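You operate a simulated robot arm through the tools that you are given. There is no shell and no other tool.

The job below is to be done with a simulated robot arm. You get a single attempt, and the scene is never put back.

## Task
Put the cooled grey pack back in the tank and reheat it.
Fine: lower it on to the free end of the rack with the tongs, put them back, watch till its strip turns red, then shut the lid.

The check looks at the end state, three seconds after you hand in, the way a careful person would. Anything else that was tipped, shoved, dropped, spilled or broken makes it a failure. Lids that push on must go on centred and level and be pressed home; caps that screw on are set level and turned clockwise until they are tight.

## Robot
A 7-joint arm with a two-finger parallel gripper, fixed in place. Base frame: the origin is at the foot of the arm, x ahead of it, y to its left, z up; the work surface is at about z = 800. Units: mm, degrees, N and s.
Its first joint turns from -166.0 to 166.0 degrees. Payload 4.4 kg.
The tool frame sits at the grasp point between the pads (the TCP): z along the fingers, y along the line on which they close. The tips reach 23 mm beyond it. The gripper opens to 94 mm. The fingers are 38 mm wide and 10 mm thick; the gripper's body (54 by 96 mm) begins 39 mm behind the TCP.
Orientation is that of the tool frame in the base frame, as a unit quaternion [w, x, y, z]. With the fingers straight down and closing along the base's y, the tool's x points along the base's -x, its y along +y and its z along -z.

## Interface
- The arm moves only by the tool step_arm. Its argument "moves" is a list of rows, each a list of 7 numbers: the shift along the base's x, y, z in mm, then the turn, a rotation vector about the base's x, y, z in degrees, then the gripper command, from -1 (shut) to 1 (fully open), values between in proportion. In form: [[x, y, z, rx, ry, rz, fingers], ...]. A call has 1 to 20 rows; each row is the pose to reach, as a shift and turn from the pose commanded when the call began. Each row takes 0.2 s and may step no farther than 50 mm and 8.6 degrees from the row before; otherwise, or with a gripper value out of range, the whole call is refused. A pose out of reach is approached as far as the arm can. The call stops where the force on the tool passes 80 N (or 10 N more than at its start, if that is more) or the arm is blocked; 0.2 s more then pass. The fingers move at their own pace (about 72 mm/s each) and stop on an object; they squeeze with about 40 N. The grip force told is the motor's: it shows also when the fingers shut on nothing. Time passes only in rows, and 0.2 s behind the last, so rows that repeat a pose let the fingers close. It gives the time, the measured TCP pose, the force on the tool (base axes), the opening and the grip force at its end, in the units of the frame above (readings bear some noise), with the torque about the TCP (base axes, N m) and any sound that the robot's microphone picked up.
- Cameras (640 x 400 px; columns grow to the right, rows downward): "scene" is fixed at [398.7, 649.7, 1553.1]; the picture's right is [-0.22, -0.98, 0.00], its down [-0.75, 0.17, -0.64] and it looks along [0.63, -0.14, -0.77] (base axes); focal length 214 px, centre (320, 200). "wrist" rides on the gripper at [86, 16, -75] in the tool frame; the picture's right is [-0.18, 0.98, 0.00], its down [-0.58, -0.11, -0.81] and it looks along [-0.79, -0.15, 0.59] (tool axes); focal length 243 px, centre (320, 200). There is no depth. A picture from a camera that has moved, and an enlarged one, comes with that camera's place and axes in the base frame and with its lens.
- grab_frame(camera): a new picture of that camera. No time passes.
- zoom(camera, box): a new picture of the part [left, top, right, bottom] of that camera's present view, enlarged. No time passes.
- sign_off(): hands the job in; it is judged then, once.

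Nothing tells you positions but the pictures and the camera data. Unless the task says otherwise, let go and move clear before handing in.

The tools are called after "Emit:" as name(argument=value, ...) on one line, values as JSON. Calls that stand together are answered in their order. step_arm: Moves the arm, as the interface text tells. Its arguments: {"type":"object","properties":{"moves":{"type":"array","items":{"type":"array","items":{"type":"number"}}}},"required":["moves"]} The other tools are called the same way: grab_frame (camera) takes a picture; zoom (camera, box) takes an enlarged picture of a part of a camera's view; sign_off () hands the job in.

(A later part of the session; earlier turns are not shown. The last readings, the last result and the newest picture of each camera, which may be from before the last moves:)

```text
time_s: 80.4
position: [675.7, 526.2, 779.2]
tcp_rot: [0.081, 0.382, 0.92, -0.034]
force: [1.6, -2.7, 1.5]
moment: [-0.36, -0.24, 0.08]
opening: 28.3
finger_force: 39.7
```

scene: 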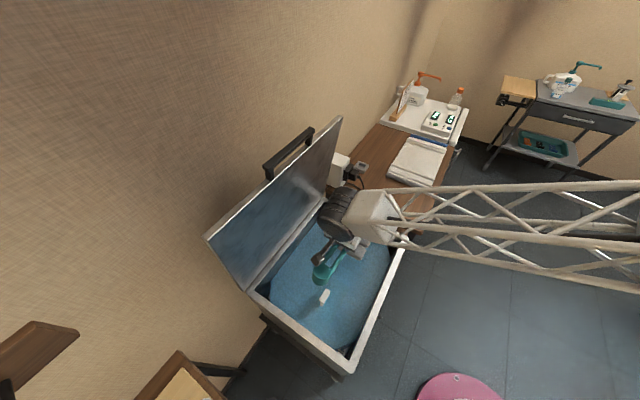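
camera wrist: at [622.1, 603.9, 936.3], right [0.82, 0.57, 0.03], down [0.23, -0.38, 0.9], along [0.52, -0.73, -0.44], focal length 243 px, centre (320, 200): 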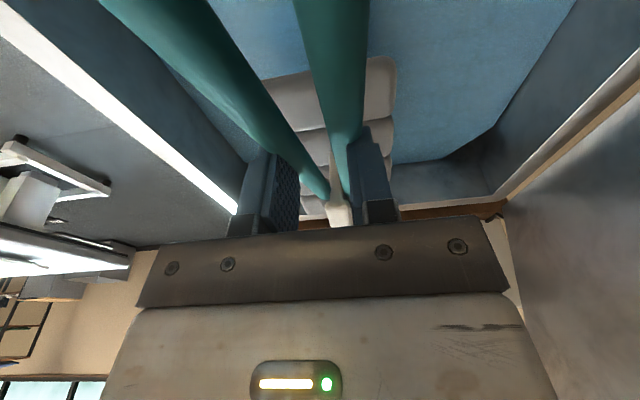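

The weight is on the rack now. Opening the tongs step by step.

Emit:
step_arm(moves=[[0, 0, 0, 0, 0, 0, -0.4], [0, 0, 0, 0, 0, 0, -0.3], [0, 0, 0, 0, 0, 0, -0.2], [0, 0, 0, 0, 0, 0, -0.1], [0, 0, 0, 0, 0, 0, 0], [0, 0, 0, 0, 0, 0, 0.06], [0, 0, 0, 0, 0, 0, 0.06]])

Emit:
zoom(camera="wrist", box=[260, 120, 420, 240])

Emit:
grab_frame(camera="wrist")

Emit:
zoom(camera="scene", box=[290, 240, 370, 320])

```text
time_s: 82.0
position: [676.9, 526.8, 778.3]
tcp_rot: [0.081, 0.382, 0.92, -0.034]
force: [0.5, -1.0, -1.1]
moment: [-0.01, 0.0, 0.02]
opening: 48.8
finger_force: 2.8
```

```text
3.33 times, centred on (340, 180) of wrist
camera zoom: at [618.3, 607.6, 836.2], right [0.82, 0.57, 0.03], down [0.23, -0.38, 0.9], along [0.52, -0.73, -0.44], focal length 809 px, centre (253, 267)
```

zoom: 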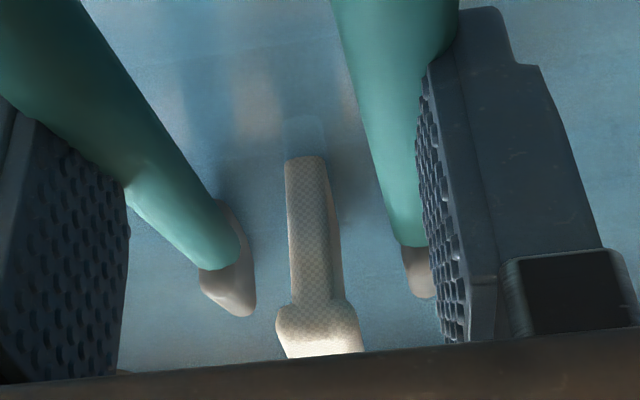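

```text
taken
camera wrist: at [618.3, 607.6, 836.2], right [0.82, 0.57, 0.03], down [0.23, -0.38, 0.9], along [0.52, -0.73, -0.44], focal length 243 px, centre (320, 200)
```

wrist: 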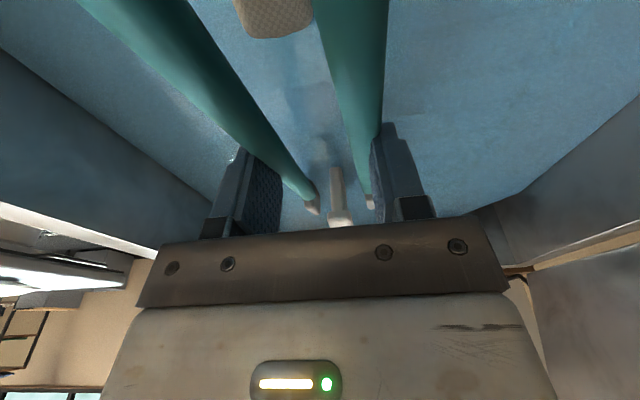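

```text
5.00 times, centred on (330, 280) of scene
camera zoom: at [398.7, 649.7, 1553.1], right [-0.22, -0.98, 0.0], down [-0.75, 0.17, -0.64], along [0.63, -0.14, -0.77], focal length 1072 px, centre (270, -200)
```

zoom: 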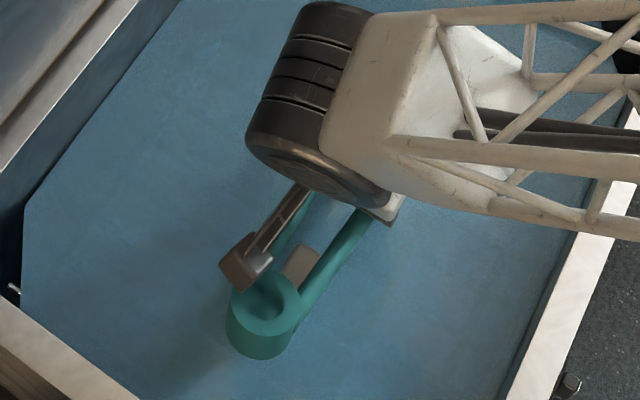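

The tongs are open with room on both sides and the tab stands upright. I'll raise the tongs straight up.

Emit:
step_arm(moves=[[0, 0, 6, 0, 0, 0, 0.06], [0, 0, 14, 0, 0, 0, 0.06], [0, 0, 22, 0, 0, 0, 0.06], [0, 0, 30, 0, 0, 0, 0.06], [0, 0, 30, 0, 0, 0, 0.06]])

Emit:
grab_frame(camera="wrist")

Emit:
zoom(camera="wrist", box=[260, 120, 420, 240])

```text
time_s: 83.2
position: [675.9, 526.9, 807.6]
tcp_rot: [0.08, 0.381, 0.921, -0.033]
force: [0.8, 0.0, -2.1]
moment: [0.0, 0.02, -0.01]
opening: 48.7
finger_force: 2.9
```

```text
taken
camera wrist: at [618.8, 606.9, 865.2], right [0.82, 0.57, 0.03], down [0.23, -0.38, 0.9], along [0.52, -0.73, -0.44], focal length 243 px, centre (320, 200)
```

wrist: 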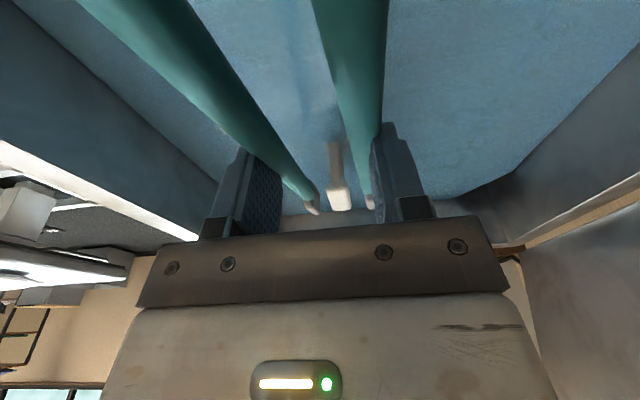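

```text
3.33 times, centred on (340, 180) of wrist
camera zoom: at [618.8, 606.9, 865.2], right [0.82, 0.57, 0.03], down [0.23, -0.38, 0.9], along [0.52, -0.73, -0.44], focal length 809 px, centre (253, 267)
```

zoom: 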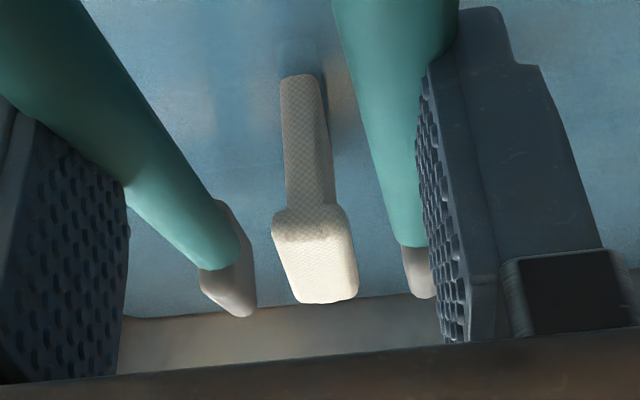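

The tab is released and stands on its own. I'll raise the tongs well clear, then look at the tank.

Emit:
step_arm(moves=[[0, 0, 15, 0, 0, 0, 0.06], [0, 0, 40, 0, 0, 0, 0.06], [0, 0, 70, 0, 0, 0, 0.06], [0, 0, 100, 0, 0, 0, 0.06], [0, 0, 130, 0, 0, 0, 0.06], [0, 0, 160, 0, 0, 0, 0.06], [0, 0, 183, 0, 0, 0, 0.06], [0, 0, 183, 0, 0, 0, 0.06]])

Emit:
grab_frame(camera="wrist")

Emit:
grab_frame(camera="scene")

```text
time_s: 85.0
position: [677.0, 527.2, 990.4]
tcp_rot: [0.082, 0.381, 0.92, -0.033]
force: [0.2, -0.1, -0.6]
moment: [0.02, 0.03, 0.03]
opening: 48.7
finger_force: 3.2
```

```text
taken
camera wrist: at [618.3, 608.0, 1048.8], right [0.82, 0.57, 0.03], down [0.23, -0.38, 0.9], along [0.52, -0.73, -0.44], focal length 243 px, centre (320, 200)
```

wrist: 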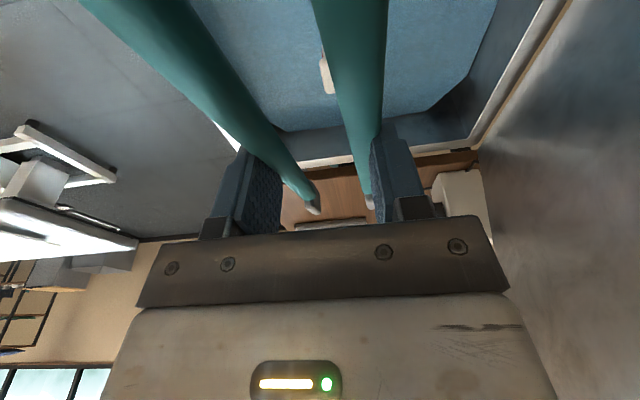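

```text
taken
```

scene: 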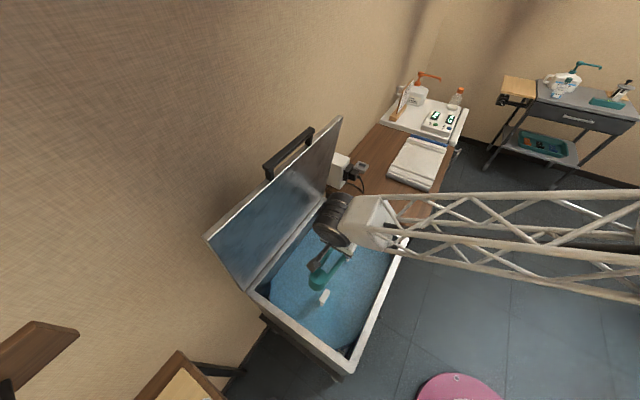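

Now the tongs go back. First I level them and rise a little.

Emit:
step_arm(moves=[[0, 0, 10, -5.3, -5.3, 0, 0.06], [0, 0, 20, -10.6, -10.6, 0, 0.06], [0, 0, 20, -10.6, -10.6, 0, 0.06]])

```text
time_s: 85.8
position: [676.4, 528.3, 1009.9]
tcp_rot: [0.201, 0.373, 0.902, -0.084]
force: [0.1, 1.4, -1.2]
moment: [-0.02, 0.02, -0.02]
opening: 48.9
finger_force: 3.7
```

Level again. Now the carry back above the table with the 90° turn.

Emit:
step_arm(moves=[[21, -31, 0, 0, 0, 7.5, 0.06], [42, -62, 0, 0, 0, 15, 0.06], [64, -94, 0, 0, 0, 22.5, 0.06], [85, -125, 0, 0, 0, 30, 0.06], [106, -156, 0, 0, 0, 37.5, 0.06], [127, -188, 0, 0, 0, 45, 0.06], [149, -219, 0, 0, 0, 52.5, 0.06], [170, -250, 0, 0, 0, 60, 0.06], [191, -282, 0, 0, 0, 67.5, 0.06], [212, -313, 0, 0, 0, 75, 0.06], [234, -344, 0, 0, 0, 82.5, 0.06], [255, -376, 0, 0, 0, 90, 0.06], [255, -376, 0, 0, 0, 90, 0.06]])

Emit:
grab_frame(camera="wrist")

Emit:
grab_frame(camera="scene")

```text
time_s: 88.6
position: [930.4, 149.3, 1012.6]
tcp_rot: [0.201, -0.374, 0.901, 0.083]
force: [0.4, -0.9, -0.9]
moment: [-0.01, 0.01, 0.0]
opening: 48.8
finger_force: 3.8
```

```text
taken
camera wrist: at [842.5, 82.3, 1043.6], right [-0.58, 0.81, 0.08], down [0.21, 0.05, 0.98], along [0.79, 0.58, -0.2], focal length 243 px, centre (320, 200)
```

wrist: 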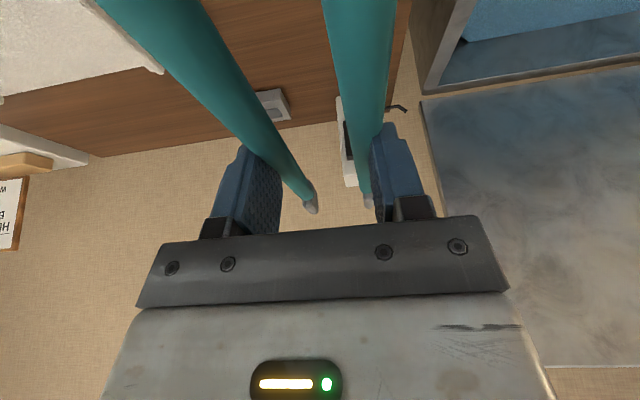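

```text
taken
```

scene: 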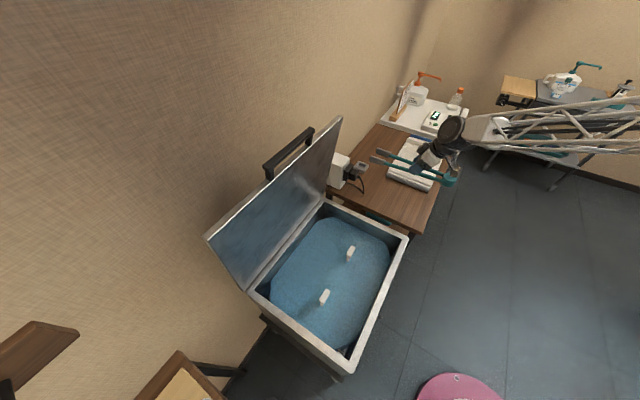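

Both tabs now stand in the tank, and the tongs are back above their place. I'll lower them toward the table.

Emit:
step_arm(moves=[[1, 2.7, -30, 0, 0, 0, 0.06], [1, 2.7, -65, 0, 0, 0, 0.06], [1, 2.7, -100, 0, 0, 0, 0.06], [1, 2.7, -135, 0, 0, 0, 0.06], [1, 2.7, -165, 0, 0, 0, 0.06], [1, 2.7, -180, 0, 0, 0, 0.06], [1, 2.7, -180, 0, 0, 0, 0.06]])

Emit:
zoom(camera="scene", box=[355, 160, 445, 225])

Emit:
zoom(camera="scene", box=[290, 220, 390, 320])

```text
time_s: 90.2
position: [932.8, 153.0, 831.3]
tcp_rot: [0.201, -0.374, 0.902, 0.083]
force: [0.2, 1.2, -2.0]
moment: [0.01, 0.03, -0.01]
opening: 48.8
finger_force: 3.7
```

```text
6.15 times, centred on (400, 192) of scene
camera zoom: at [398.7, 649.7, 1553.1], right [-0.22, -0.98, 0.0], down [-0.75, 0.17, -0.64], along [0.63, -0.14, -0.77], focal length 1320 px, centre (-172, 246)
```

zoom: 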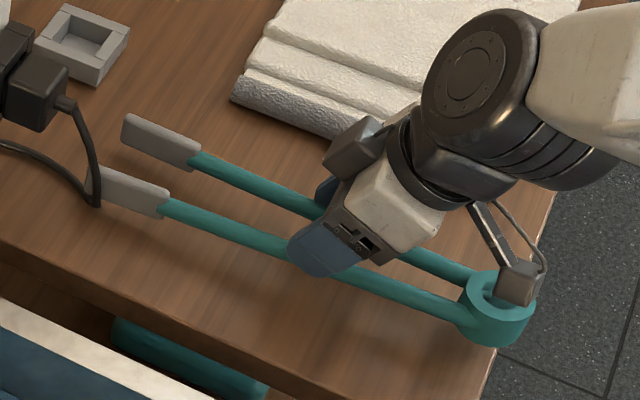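

```text
4.00 times, centred on (340, 270) of scene
camera zoom: at [398.7, 649.7, 1553.1], right [-0.22, -0.98, 0.0], down [-0.75, 0.17, -0.64], along [0.63, -0.14, -0.77], focal length 858 px, centre (240, -80)
```

zoom: 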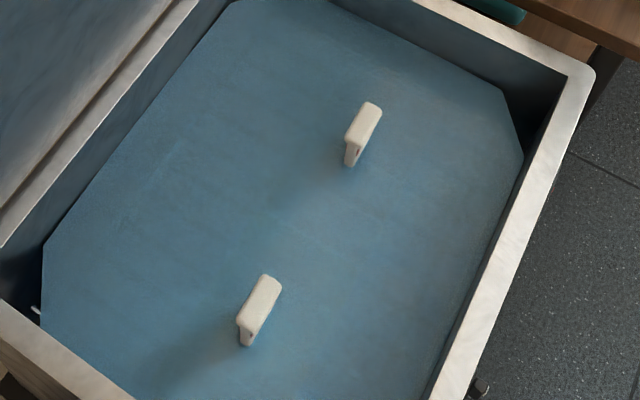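

The new tab stands level with the old one. The cord's low point lies right where jaw B rested, so I'll put the tongs down about 14 mm aside of it to keep off the cord, feeling for the table.

Emit:
step_arm(moves=[[5, -5, 0, 0, 0, 0, 0.06], [9.9, -9.9, 0, 0, 0, 0, 0.06], [9.9, -9.9, -4, 0, 0, 0, 0.06], [9.9, -9.9, -8, 0, 0, 0, 0.06], [9.9, -9.9, -11, 0, 0, 0, 0.06], [9.9, -9.9, -11, 0, 0, 0, 0.06]])

Emit:
zoom(camera="scene", box=[355, 160, 445, 225])

Emit:
zoom(camera="wrist", box=[220, 120, 440, 240])

```text
time_s: 91.6
position: [943.3, 144.8, 819.7]
tcp_rot: [0.201, -0.374, 0.902, 0.083]
force: [-0.2, 0.6, -2.0]
moment: [0.0, -0.01, -0.02]
opening: 48.6
finger_force: 3.0
```

```text
6.15 times, centred on (400, 192) of scene
camera zoom: at [398.7, 649.7, 1553.1], right [-0.22, -0.98, 0.0], down [-0.75, 0.17, -0.64], along [0.63, -0.14, -0.77], focal length 1320 px, centre (-172, 246)
```

zoom: 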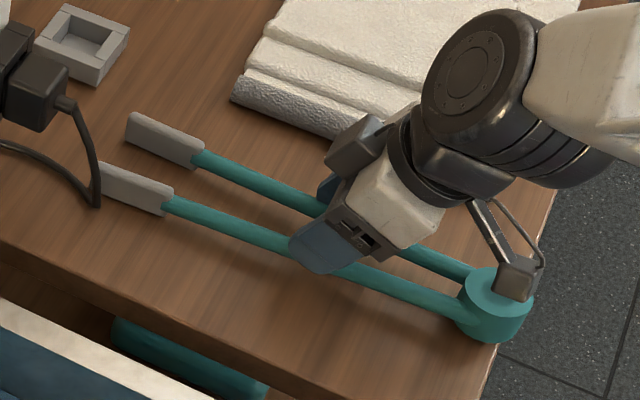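

```text
2.91 times, centred on (330, 180) of wrist
camera zoom: at [853.8, 77.0, 850.3], right [-0.58, 0.81, 0.08], down [0.21, 0.05, 0.98], along [0.79, 0.58, -0.2], focal length 706 px, centre (291, 258)
```

zoom: 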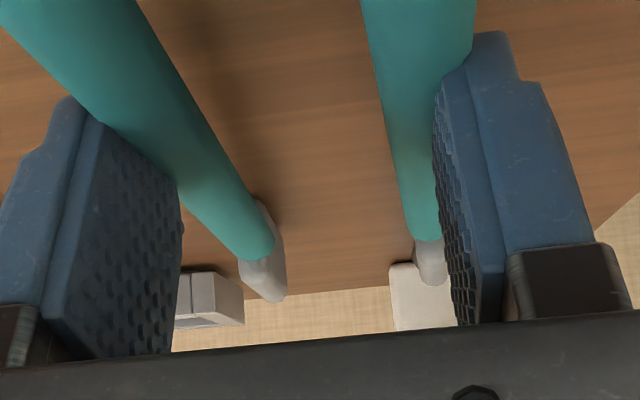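

Emit:
step_arm(moves=[[-4, -4, 0, 0, 0, 0, 0.06], [-4, -4, -2, 0, 0, 0, 0.06], [-4, -4, -4, 0, 0, 0, 0.06], [-4, -4, -6, 0, 0, 0, 0.06], [-4, -4, -6, 0, 0, 0, 0.06]])

Emit:
zoom(camera="scene", box=[355, 160, 445, 225])

```text
time_s: 92.8
position: [938.3, 139.7, 816.4]
tcp_rot: [0.201, -0.375, 0.901, 0.083]
force: [0.7, -1.0, -0.7]
moment: [-0.01, -0.03, -0.07]
opening: 51.0
finger_force: 2.2
```

```text
6.15 times, centred on (400, 192) of scene
camera zoom: at [398.7, 649.7, 1553.1], right [-0.22, -0.98, 0.0], down [-0.75, 0.17, -0.64], along [0.63, -0.14, -0.77], focal length 1320 px, centre (-172, 246)
```

zoom: 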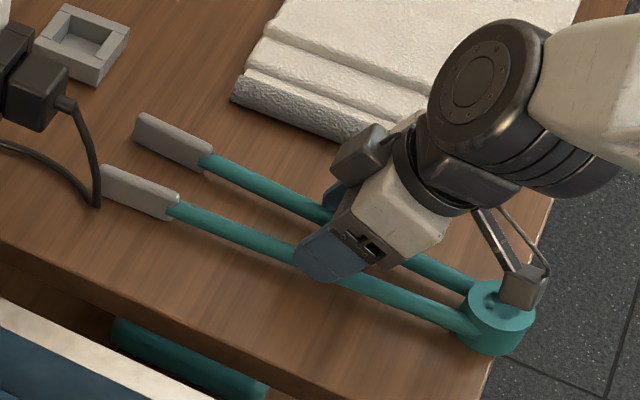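

The jaws are touching the table now (the load has gone). A few millimetres more to bring the pivot down too.

Emit:
step_arm(moves=[[0, 0, -1.5, 0, 0, 0, 0.06], [0, 0, -3, 0, 0, 0, 0.06], [0, 0, -4, 0, 0, 0, 0.06], [0, 0, -4, 0, 0, 0, 0.06]])

Emit:
zoom(camera="scene", box=[355, 160, 445, 225])

Emit:
zoom(camera="wrist", box=[220, 120, 440, 240])

```text
time_s: 93.8
position: [938.9, 139.7, 810.9]
tcp_rot: [0.201, -0.374, 0.901, 0.083]
force: [1.0, 0.4, 2.8]
moment: [0.09, -0.11, 0.05]
opening: 48.9
finger_force: 3.7
```

```text
6.15 times, centred on (400, 192) of scene
camera zoom: at [398.7, 649.7, 1553.1], right [-0.22, -0.98, 0.0], down [-0.75, 0.17, -0.64], along [0.63, -0.14, -0.77], focal length 1320 px, centre (-172, 246)
```

zoom: 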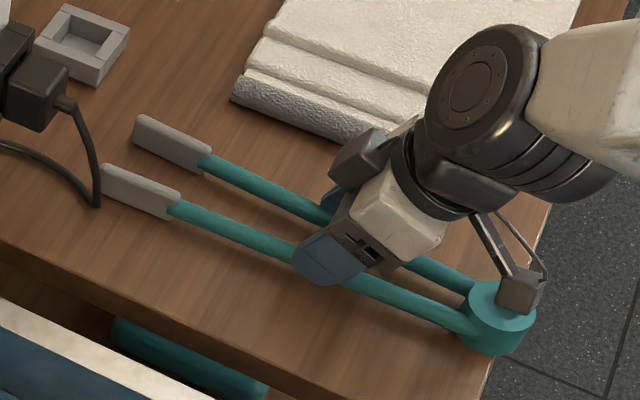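

```text
2.91 times, centred on (330, 180) of wrist
camera zoom: at [849.4, 73.3, 841.0], right [-0.58, 0.81, 0.08], down [0.21, 0.05, 0.98], along [0.79, 0.58, -0.2], focal length 706 px, centre (291, 258)
```

zoom: 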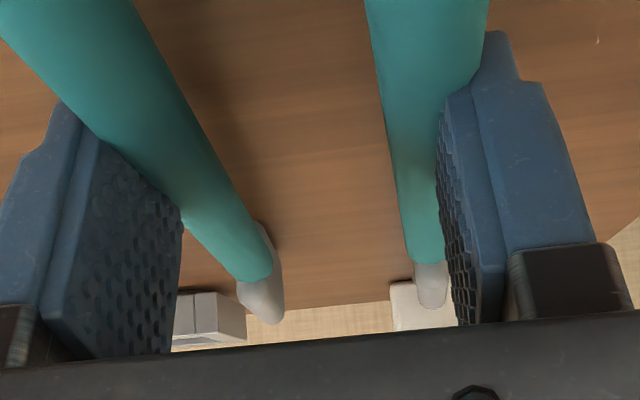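

The tongs lie on the table. I'll open the fingers slowly to let the arms spring open, then lift off.

Emit:
step_arm(moves=[[0, 0, 0.5, 0, 0, 0, 0.15], [0, 0, 1, 0, 0, 0, 0.25], [0, 0, 1, 0, 0, 0, 0.4], [0, 0, 1, 0, 0, 0, 0.7], [0, 0, 1, 0, 0, 0, 1], [0, 0, 1, 0, 0, 0, 1]])

Emit:
zoom(camera="scene", box=[355, 160, 445, 225])

Emit:
zoom(camera="wrist", box=[180, 80, 480, 240])

```text
time_s: 95.2
position: [938.1, 140.0, 810.8]
tcp_rot: [0.2, -0.375, 0.901, 0.083]
force: [0.7, 0.4, 0.1]
moment: [0.01, 0.04, -0.02]
opening: 94.2
finger_force: 0.1
```

```text
6.15 times, centred on (400, 192) of scene
camera zoom: at [398.7, 649.7, 1553.1], right [-0.22, -0.98, 0.0], down [-0.75, 0.17, -0.64], along [0.63, -0.14, -0.77], focal length 1320 px, centre (-172, 246)
```

zoom: 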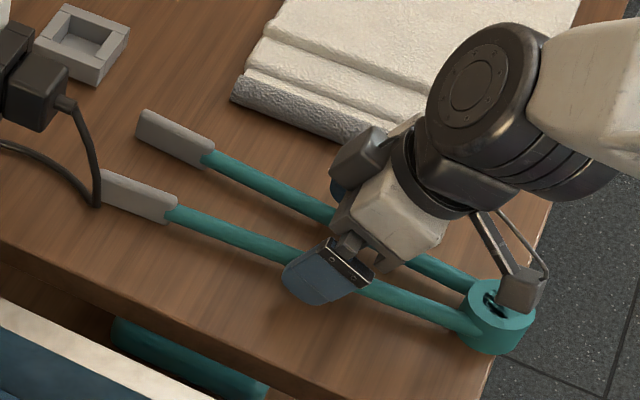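

```text
2.13 times, centred on (330, 160) of wrist
camera zoom: at [849.5, 73.2, 842.0], right [-0.58, 0.81, 0.08], down [0.21, 0.05, 0.98], along [0.79, 0.58, -0.2], focal length 518 px, centre (299, 285)
```

zoom: 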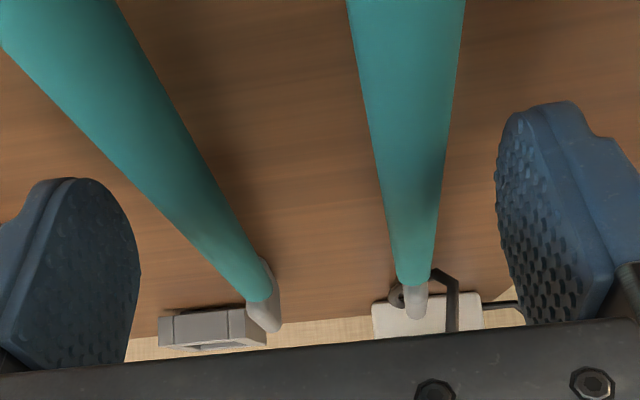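

The tongs rest on the table beside the cord, near where they were. I'll lift straight off.

Emit:
step_arm(moves=[[0, 0, 10, 0, 0, 0, 1], [0, 0, 30, 0, 0, 0, 1], [0, 0, 65, 0, 0, 0, 1], [0, 0, 100, 0, 0, 0, 1], [0, 0, 140, 0, 0, 0, 1], [0, 0, 180, 0, 0, 0, 1]])

Emit:
grab_frame(camera="scene")

Emit:
zoom(camera="scene", box=[355, 160, 445, 225])

```text
time_s: 96.6
position: [938.5, 139.5, 990.4]
tcp_rot: [0.2, -0.374, 0.902, 0.083]
force: [0.6, -1.0, -0.4]
moment: [0.02, -0.05, -0.03]
opening: 93.8
finger_force: 0.1
```

```text
taken
```

scene: 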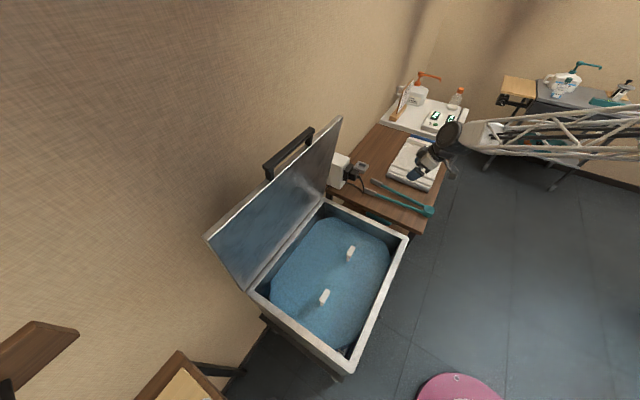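

```text
6.15 times, centred on (400, 192) of scene
camera zoom: at [398.7, 649.7, 1553.1], right [-0.22, -0.98, 0.0], down [-0.75, 0.17, -0.64], along [0.63, -0.14, -0.77], focal length 1320 px, centre (-172, 246)
```

zoom: 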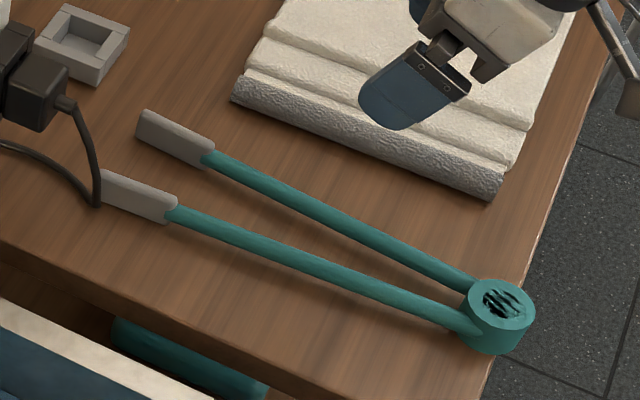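

The tongs are back on the table. Now I move in front of the tank to watch the new tab's strip.

Emit:
step_arm(moves=[[-37, 20, 0, -4.4, 4.4, 0, 1], [-75, 40, 0, -8.8, 8.8, 0, 1], [-112, 60, 0, -13.2, 13.2, 0, 1], [-150, 80, 0, -17.68, 17.68, 0, 1], [-187, 100, -10, -17.68, 17.68, 0, 1], [-225, 120, -20, -17.68, 17.68, 0, 1], [-262, 140, -30, -17.68, 17.68, 0, 1], [-300, 160, -45, -17.68, 17.68, 0, 1], [-337, 178, -60, -17.68, 17.68, 0, 1], [-337, 178, -60, -17.68, 17.68, 0, 1]])

Emit:
grab_frame(camera="wrist")

Emit:
zoom(camera="wrist", box=[260, 40, 420, 220])

Emit:
grab_frame(camera="scene")

```text
time_s: 98.8
position: [599.9, 318.5, 930.1]
tcp_rot: [0.001, -0.383, 0.924, 0.0]
force: [-0.2, 0.2, 0.5]
moment: [0.0, -0.03, -0.01]
opening: 94.0
finger_force: 0.1
```

```text
taken
camera wrist: at [528.0, 267.9, 1004.2], right [-0.57, 0.82, 0.0], down [0.49, 0.33, 0.81], along [0.67, 0.46, -0.59], focal length 243 px, centre (320, 200)
```

wrist: 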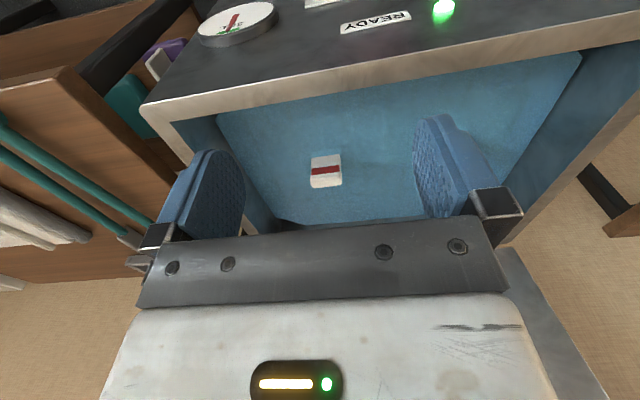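

```text
2.22 times, centred on (340, 130) of wrist
camera zoom: at [528.0, 267.9, 1004.2], right [-0.57, 0.82, 0.0], down [0.49, 0.33, 0.81], along [0.67, 0.46, -0.59], focal length 539 px, centre (276, 356)
```

zoom: 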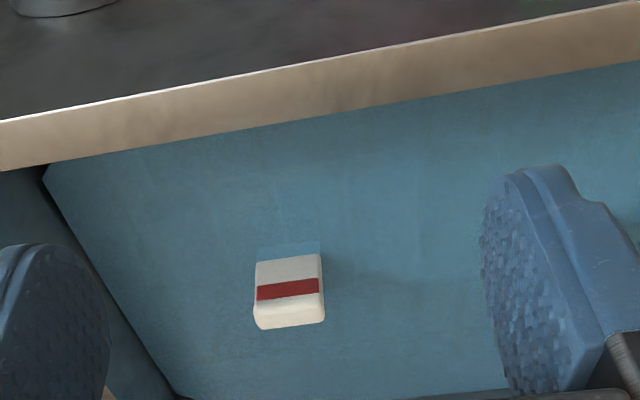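

```text
taken
```

scene: 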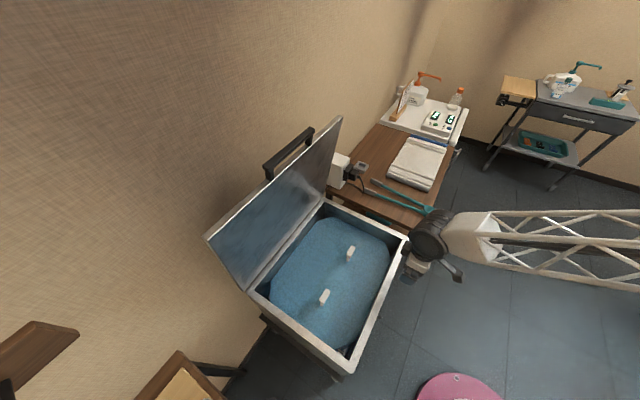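

The new tab's strip already shows a dark red band. I'll zoom in closely and compare its colour with the old tab's strip, to be sure it has fully turned.

Emit:
zoom(camera="wrist", box=[305, 145, 355, 195])

Emit:
step_arm(moves=[[-25, 25, 0, 0, 0, 0, 1], [-50, 50, 0, 0, 0, 0, 1], [-75, 75, 0, 0, 0, 0, 1], [-75, 75, 0, 0, 0, 0, 1]])

Emit:
grab_frame(camera="wrist")

Emit:
zoom(camera="wrist", box=[230, 80, 430, 220])

```text
8.00 times, centred on (330, 170) of wrist
camera zoom: at [528.0, 267.9, 1004.2], right [-0.57, 0.82, 0.0], down [0.49, 0.33, 0.81], along [0.67, 0.46, -0.59], focal length 1941 px, centre (240, 440)
```

zoom: 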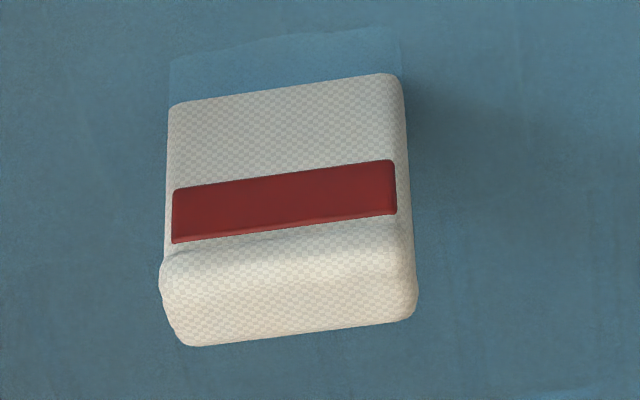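

```text
time_s: 99.8
position: [527.3, 391.8, 931.9]
tcp_rot: [0.001, -0.383, 0.924, 0.0]
force: [-0.2, -0.2, -0.2]
moment: [0.0, 0.0, -0.01]
opening: 93.7
finger_force: 0.1
```

```text
taken
camera wrist: at [454.6, 342.5, 1005.6], right [-0.57, 0.82, 0.0], down [0.49, 0.33, 0.81], along [0.67, 0.46, -0.59], focal length 243 px, centre (320, 200)
```

wrist: 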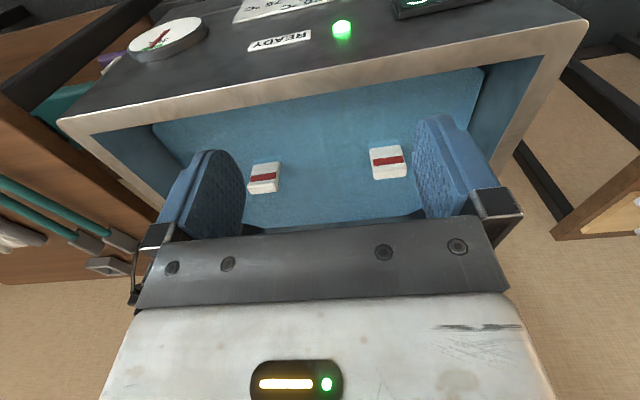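

```text
2.86 times, centred on (330, 150) of wrist
camera zoom: at [454.6, 342.5, 1005.6], right [-0.57, 0.82, 0.0], down [0.49, 0.33, 0.81], along [0.67, 0.46, -0.59], focal length 693 px, centre (291, 343)
```

zoom: 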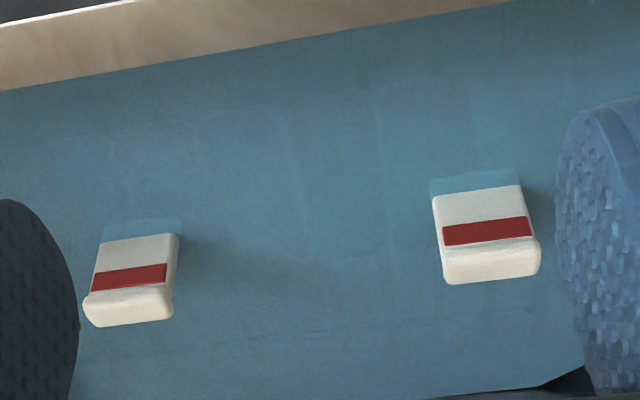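

Both strips are the same full red, so the pack is hot. Now I'll shut the lid: first rise and turn the gripper so that it can cage the bar from the front and above.

Emit:
step_arm(moves=[[0, 0, 28, 0, 0, -8.2, 1], [3, -3, 58, 0, 0, -16.4, 1], [6, -6, 88, 0, 0, -24.6, 1], [9, -9, 118, 0, 0, -32.8, 1], [12, -12, 148, 0, 0, -41, 1], [15, -15, 178, 0, 0, -49.2, 1], [18, -18, 208, 0, 0, -57.4, 1], [21, -21, 238, 0, 0, -65.6, 1], [24, -24, 268, 0, 0, -73.8, 1], [27, -27, 298, 0, 0, -82, 1], [30, -30, 330, 0, 0, -90, 1], [30, -30, 330, 0, 0, -90, 1]])

Emit:
grab_frame(camera="wrist")

Emit:
zoom(camera="scene", box=[200, 100, 400, 250])

```text
time_s: 102.4
position: [554.8, 364.8, 1261.4]
tcp_rot: [0.0, 0.383, 0.924, 0.0]
force: [0.0, -0.7, 0.1]
moment: [0.0, 0.02, 0.01]
opening: 93.5
finger_force: 0.1
```

```text
taken
camera wrist: at [505.9, 436.4, 1335.4], right [0.83, 0.56, 0.0], down [0.33, -0.49, 0.81], along [0.46, -0.67, -0.59], focal length 243 px, centre (320, 200)
```

wrist: 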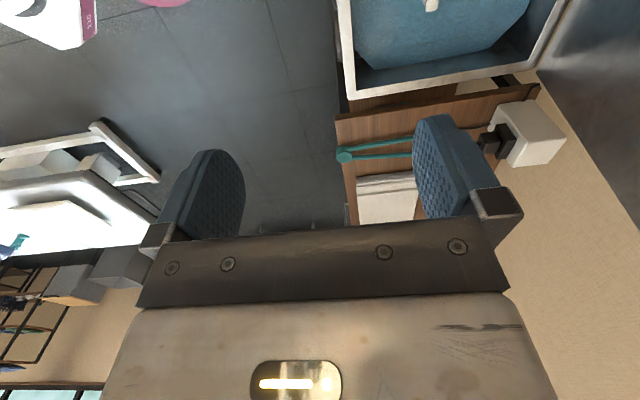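

```text
2.67 times, centred on (300, 175) of scene
camera zoom: at [398.7, 649.7, 1553.1], right [-0.22, -0.98, 0.0], down [-0.75, 0.17, -0.64], along [0.63, -0.14, -0.77], focal length 572 px, centre (373, 267)
```

zoom: 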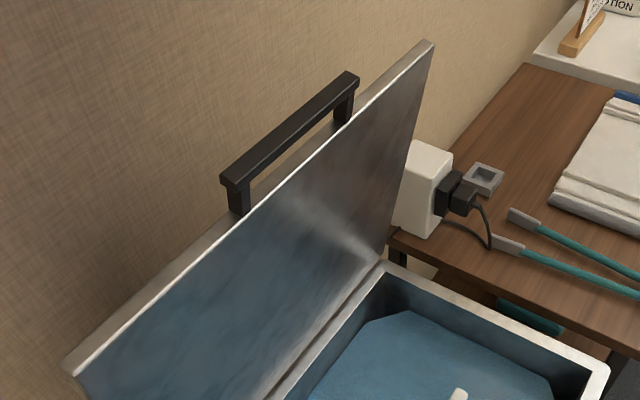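

The lid stands at about 82° with its bar near u = 1021, z = 1244. I'll tilt the tool 45° forward and come up in front of and above the bar.

Emit:
step_arm(moves=[[27, 26, 12, 5.3, -5.3, 0, 1], [55, 53, 24, 10.6, -10.6, 0, 1], [82, 80, 36, 15.9, -15.9, 0, 1], [110, 106, 48, 21.2, -21.2, 0, 1], [137, 133, 60, 26.5, -26.5, 0, 1], [165, 160, 70, 31.8, -31.8, 0, 1], [165, 160, 70, 31.8, -31.8, 0, 1]])

Emit:
grab_frame(camera="wrist")

Emit:
grab_frame(camera="scene")

```text
time_s: 104.0
position: [722.3, 522.8, 1330.5]
tcp_rot: [0.147, 0.353, 0.854, 0.353]
force: [-0.1, 0.0, -1.1]
moment: [0.02, 0.02, -0.01]
opening: 94.0
finger_force: 0.0
```

```text
taken
camera wrist: at [631.3, 554.8, 1394.0], right [0.62, 0.36, 0.7], down [-0.05, -0.87, 0.49], along [0.78, -0.34, -0.52], focal length 243 px, centre (320, 200)
```

wrist: 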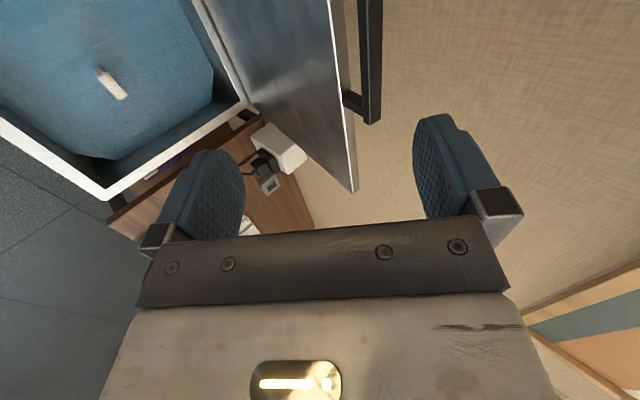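

```text
taken
```

scene: 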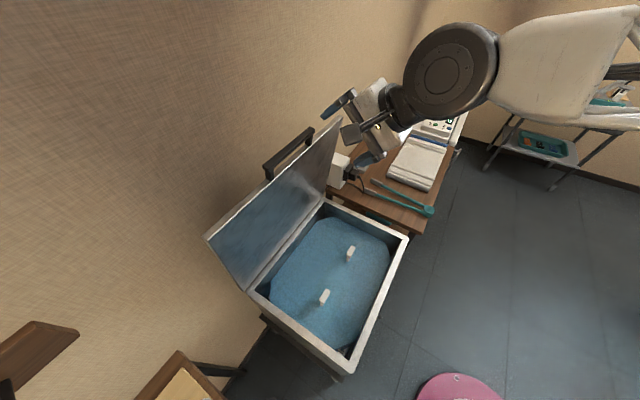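

Emit:
zoom(camera="wrist", box=[280, 0, 440, 200])

```text
2.00 times, centred on (360, 100) of wrist
camera zoom: at [631.3, 554.8, 1394.0], right [0.62, 0.36, 0.7], down [-0.05, -0.87, 0.49], along [0.78, -0.34, -0.52], focal length 485 px, centre (240, 400)
```

zoom: 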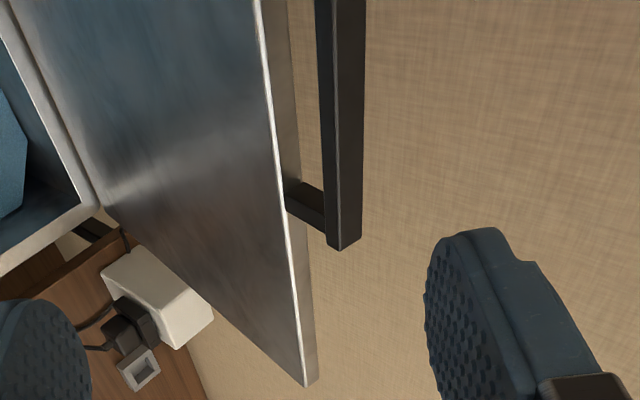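

The bar measures at u ≈ 1025, z ≈ 1247. I'll narrow the fingers to about 38 mm and come to a point 80 mm short of the bar along the approach line.

Emit:
step_arm(moves=[[20, 20, -9, 0, 0, 0, 0.3], [41, 41, -18, 0, 0, 0, -0.19], [62, 62, -27, 0, 0, 0, -0.19], [62, 62, -27, 0, 0, 0, -0.19], [62, 62, -27, 0, 0, 0, -0.19]])

Emit:
grab_frame(camera="wrist")

Emit:
zoom(camera="scene", box=[230, 80, 400, 220])

```text
time_s: 105.2
position: [784.9, 581.5, 1306.9]
tcp_rot: [0.147, 0.354, 0.853, 0.354]
force: [-0.4, -1.2, 0.2]
moment: [0.01, 0.04, 0.0]
opening: 38.2
finger_force: 0.0
```

```text
taken
camera wrist: at [694.1, 614.0, 1369.4], right [0.62, 0.36, 0.69], down [-0.05, -0.87, 0.49], along [0.78, -0.34, -0.52], focal length 243 px, centre (320, 200)
```

wrist: 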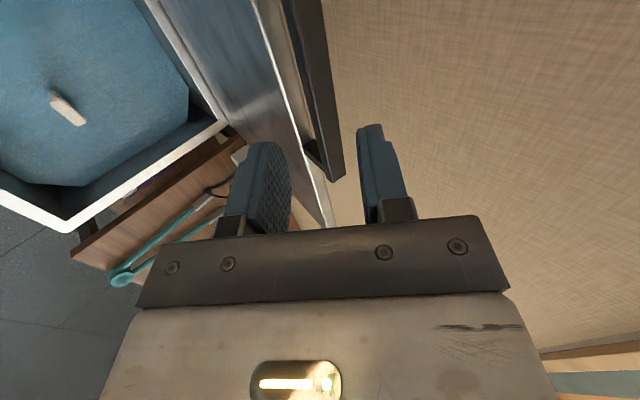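

```text
2.86 times, centred on (315, 150) of scene
camera zoom: at [398.7, 649.7, 1553.1], right [-0.22, -0.98, 0.0], down [-0.75, 0.17, -0.64], along [0.63, -0.14, -0.77], focal length 613 px, centre (334, 343)
```

zoom: 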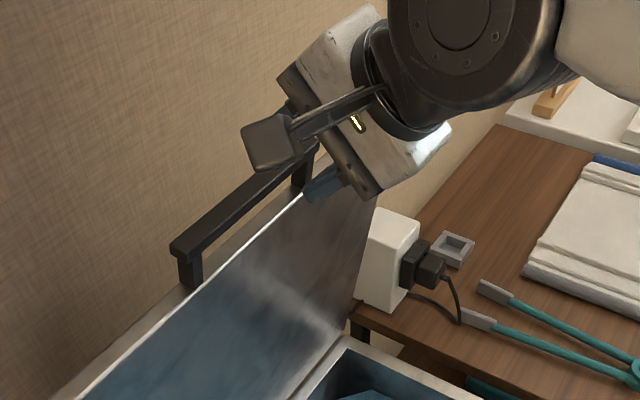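

The bar lines up between the fingers. I'll move in along the approach line.

Emit:
step_arm(moves=[[13, 13, -19, 0, 0, 0, -0.19], [26, 26, -38, 0, 0, 0, -0.19], [33, 33, -48, 0, 0, 0, -0.19], [39, 39, -56.5, 0, 0, 0, -0.19], [39, 39, -56.5, 0, 0, 0, -0.19]])

Emit:
grab_frame(camera="wrist")

Emit:
zoom(camera="scene", box=[230, 80, 400, 220])

```text
time_s: 106.4
position: [823.7, 623.7, 1248.5]
tcp_rot: [0.147, 0.353, 0.854, 0.354]
force: [-0.8, -0.1, 0.1]
moment: [-0.01, 0.0, 0.01]
opening: 38.0
finger_force: 0.0
```

```text
taken
camera wrist: at [733.2, 655.4, 1311.2], right [0.62, 0.36, 0.69], down [-0.05, -0.87, 0.49], along [0.78, -0.34, -0.52], focal length 243 px, centre (320, 200)
```

wrist: 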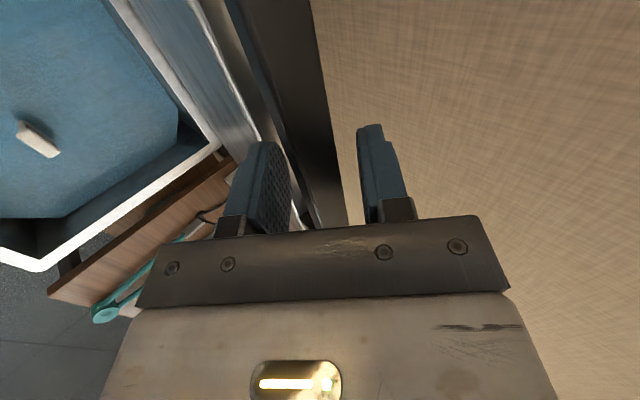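

```text
2.86 times, centred on (315, 150) of scene
camera zoom: at [398.7, 649.7, 1553.1], right [-0.22, -0.98, 0.0], down [-0.75, 0.17, -0.64], along [0.63, -0.14, -0.77], focal length 613 px, centre (334, 343)
```

zoom: 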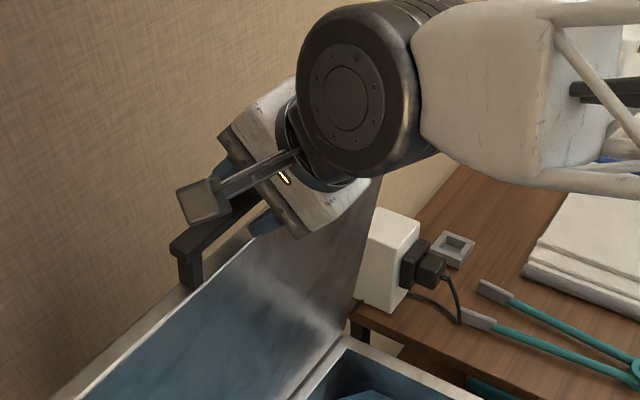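

The bar is inside the fingers. I'll close to a loose cage and start swinging the lid down along its arc, a first stretch of about 15°.

Emit:
step_arm(moves=[[0, 0, 0, 0, 0, 0, -0.45], [0, 0, 0, 0, 0, 0, -0.49], [-13.6, -13.6, -3, 0, 0, 0, -0.49], [-27.1, -27.1, -6.8, 0, 0, 0, -0.49], [-40.9, -40.9, -11.7, 0, 0, 0, -0.49], [-54.7, -54.7, -17.3, 0, 0, 0, -0.49], [-68.1, -68.1, -24, 0, 0, 0, -0.49], [-81.5, -81.5, -31.2, 0, 0, 0, -0.49], [-81.5, -81.5, -31.2, 0, 0, 0, -0.49]])

Emit:
grab_frame(camera="wrist")

Emit:
grab_frame(camera="scene")

```text
time_s: 108.4
position: [740.6, 542.2, 1216.4]
tcp_rot: [0.146, 0.354, 0.854, 0.353]
force: [0.6, 0.0, 0.1]
moment: [-0.01, -0.01, -0.03]
opening: 24.6
finger_force: 0.4
```

```text
taken
camera wrist: at [650.6, 574.2, 1279.7], right [0.62, 0.36, 0.69], down [-0.05, -0.87, 0.49], along [0.78, -0.34, -0.52], focal length 243 px, centre (320, 200)
```

wrist: 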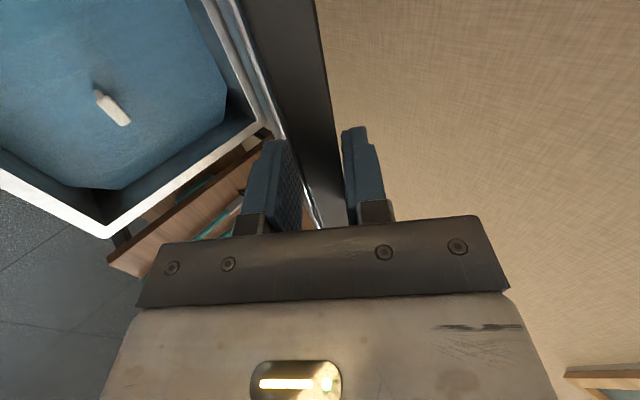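

```text
taken
```

scene: 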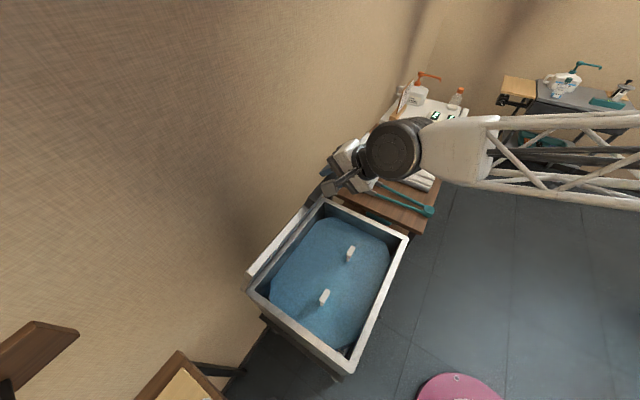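

The lid follows the cage. Next stretch, to about 43°.

Emit:
step_arm(moves=[[-13.1, -13.1, -8.1, 0, 0, 0, -0.49], [-25.8, -25.8, -17.1, 0, 0, 0, -0.49], [-38.3, -38.3, -26.7, 0, 0, 0, -0.49], [-50.5, -50.5, -37.3, 0, 0, 0, -0.49], [-62.3, -62.3, -48.5, 0, 0, 0, -0.49], [-73.8, -73.8, -60.4, 0, 0, 0, -0.49], [-84.9, -84.9, -73, 0, 0, 0, -0.49], [-95.5, -95.5, -86.3, 0, 0, 0, -0.49], [-105.8, -105.8, -100.2, 0, 0, 0, -0.49], [-115.6, -115.6, -114.7, 0, 0, 0, -0.49], [-115.6, -115.6, -114.7, 0, 0, 0, -0.49]])

Emit:
grab_frame(camera="wrist")

Emit:
grab_frame(camera="scene")

```text
time_s: 110.8
position: [625.1, 426.0, 1102.3]
tcp_rot: [0.147, 0.354, 0.854, 0.353]
force: [0.2, 0.0, -0.2]
moment: [-0.01, 0.03, -0.01]
opening: 24.0
finger_force: 0.1
```

```text
taken
camera wrist: at [534.7, 457.8, 1165.5], right [0.62, 0.36, 0.69], down [-0.05, -0.87, 0.49], along [0.78, -0.34, -0.52], focal length 243 px, centre (320, 200)
```

wrist: 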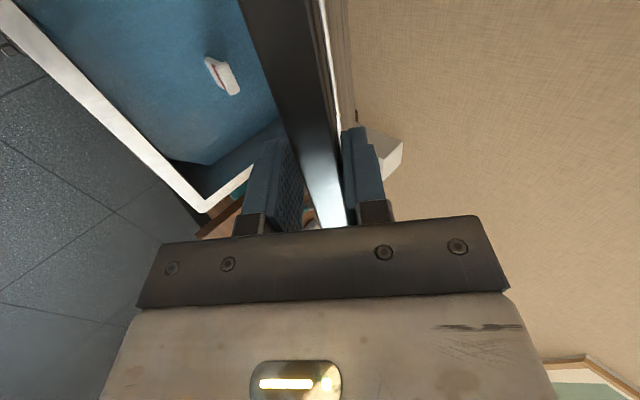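

```text
taken
```

scene: 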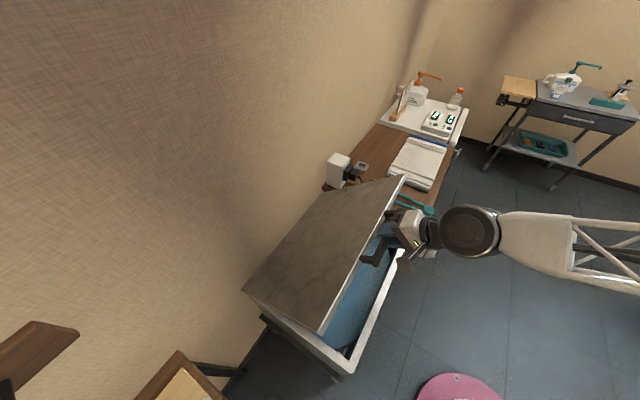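

Still following with no force. Next stretch, to about 8°.

Emit:
step_arm(moves=[[-9.3, -9.3, -15.1, 0, 0, 0, -0.49], [-18.2, -18.2, -30.8, 0, 0, 0, -0.49], [-26.6, -26.6, -47, 0, 0, 0, -0.49], [-34.5, -34.5, -63.7, 0, 0, 0, -0.49], [-41.8, -41.8, -80.9, 0, 0, 0, -0.49], [-48.6, -48.6, -98.4, 0, 0, 0, -0.49], [-54.9, -54.9, -116.4, 0, 0, 0, -0.49], [-60.5, -60.5, -134.7, 0, 0, 0, -0.49], [-65.7, -65.7, -153.4, 0, 0, 0, -0.49], [-70.2, -70.2, -172.4, 0, 0, 0, -0.49], [-74.1, -74.1, -191.6, 0, 0, 0, -0.49], [-77.5, -77.5, -211, 0, 0, 0, -0.49], [-80.3, -80.3, -230.6, 0, 0, 0, -0.49], [-82.4, -82.4, -250.3, 0, 0, 0, -0.49], [-82.4, -82.4, -250.3, 0, 0, 0, -0.49]])

Emit:
grab_frame(camera="wrist")

Emit:
grab_frame(camera="scene")

```text
time_s: 114.0
position: [543.6, 342.5, 852.9]
tcp_rot: [0.147, 0.353, 0.854, 0.353]
force: [0.7, -0.8, -1.2]
moment: [0.01, -0.01, -0.01]
opening: 24.1
finger_force: 0.2
```

```text
taken
camera wrist: at [453.1, 374.9, 916.2], right [0.62, 0.36, 0.69], down [-0.05, -0.87, 0.49], along [0.78, -0.34, -0.52], focal length 243 px, centre (320, 200)
```

wrist: 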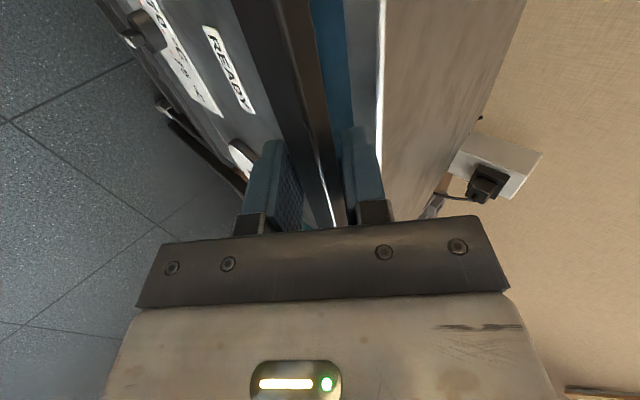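

```text
taken
```

scene: 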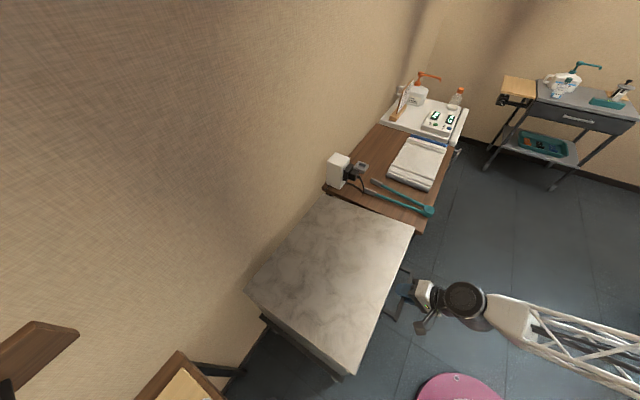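

Almost shut. The last 8° slowly, feeling for the stop.

Emit:
step_arm(moves=[[-0.8, -0.8, -10, 0, 0, 0, -0.49], [-1.5, -1.5, -20, 0, 0, 0, -0.49], [-2, -2, -30, 0, 0, 0, -0.49], [-2.3, -2.3, -40, 0, 0, 0, -0.49], [-2.5, -2.5, -48, 0, 0, 0, -0.49], [-2.6, -2.6, -54, 0, 0, 0, -0.49], [-2.7, -2.7, -59, 0, 0, 0, -0.49], [-2.7, -2.7, -59, 0, 0, 0, -0.49]])

Emit:
grab_frame(camera="wrist")

Emit:
zoom(camera="scene", box=[220, 180, 460, 390])

```text
time_s: 115.8
position: [541.1, 340.2, 793.0]
tcp_rot: [0.147, 0.353, 0.854, 0.353]
force: [0.0, 0.0, -0.7]
moment: [-0.01, 0.0, 0.0]
opening: 24.1
finger_force: 0.1
```

```text
taken
camera wrist: at [450.4, 373.3, 855.6], right [0.62, 0.36, 0.69], down [-0.05, -0.87, 0.49], along [0.78, -0.34, -0.52], focal length 243 px, centre (320, 200)
```

wrist: 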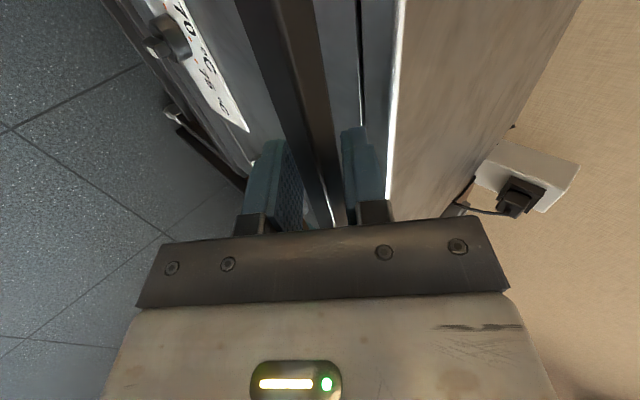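

```text
1.90 times, centred on (340, 285) of scene
camera zoom: at [398.7, 649.7, 1553.1], right [-0.22, -0.98, 0.0], down [-0.75, 0.17, -0.64], along [0.63, -0.14, -0.77], focal length 408 px, centre (282, 38)
```

zoom: 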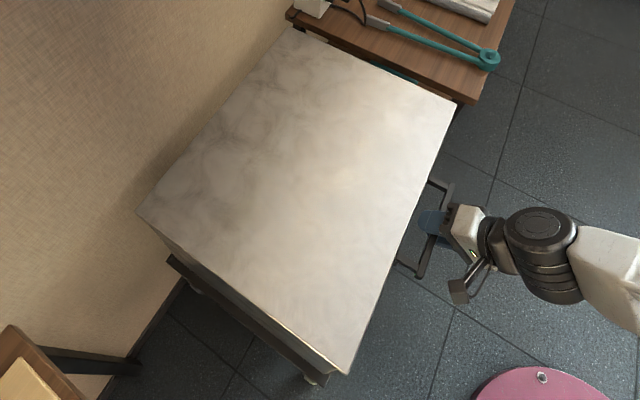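

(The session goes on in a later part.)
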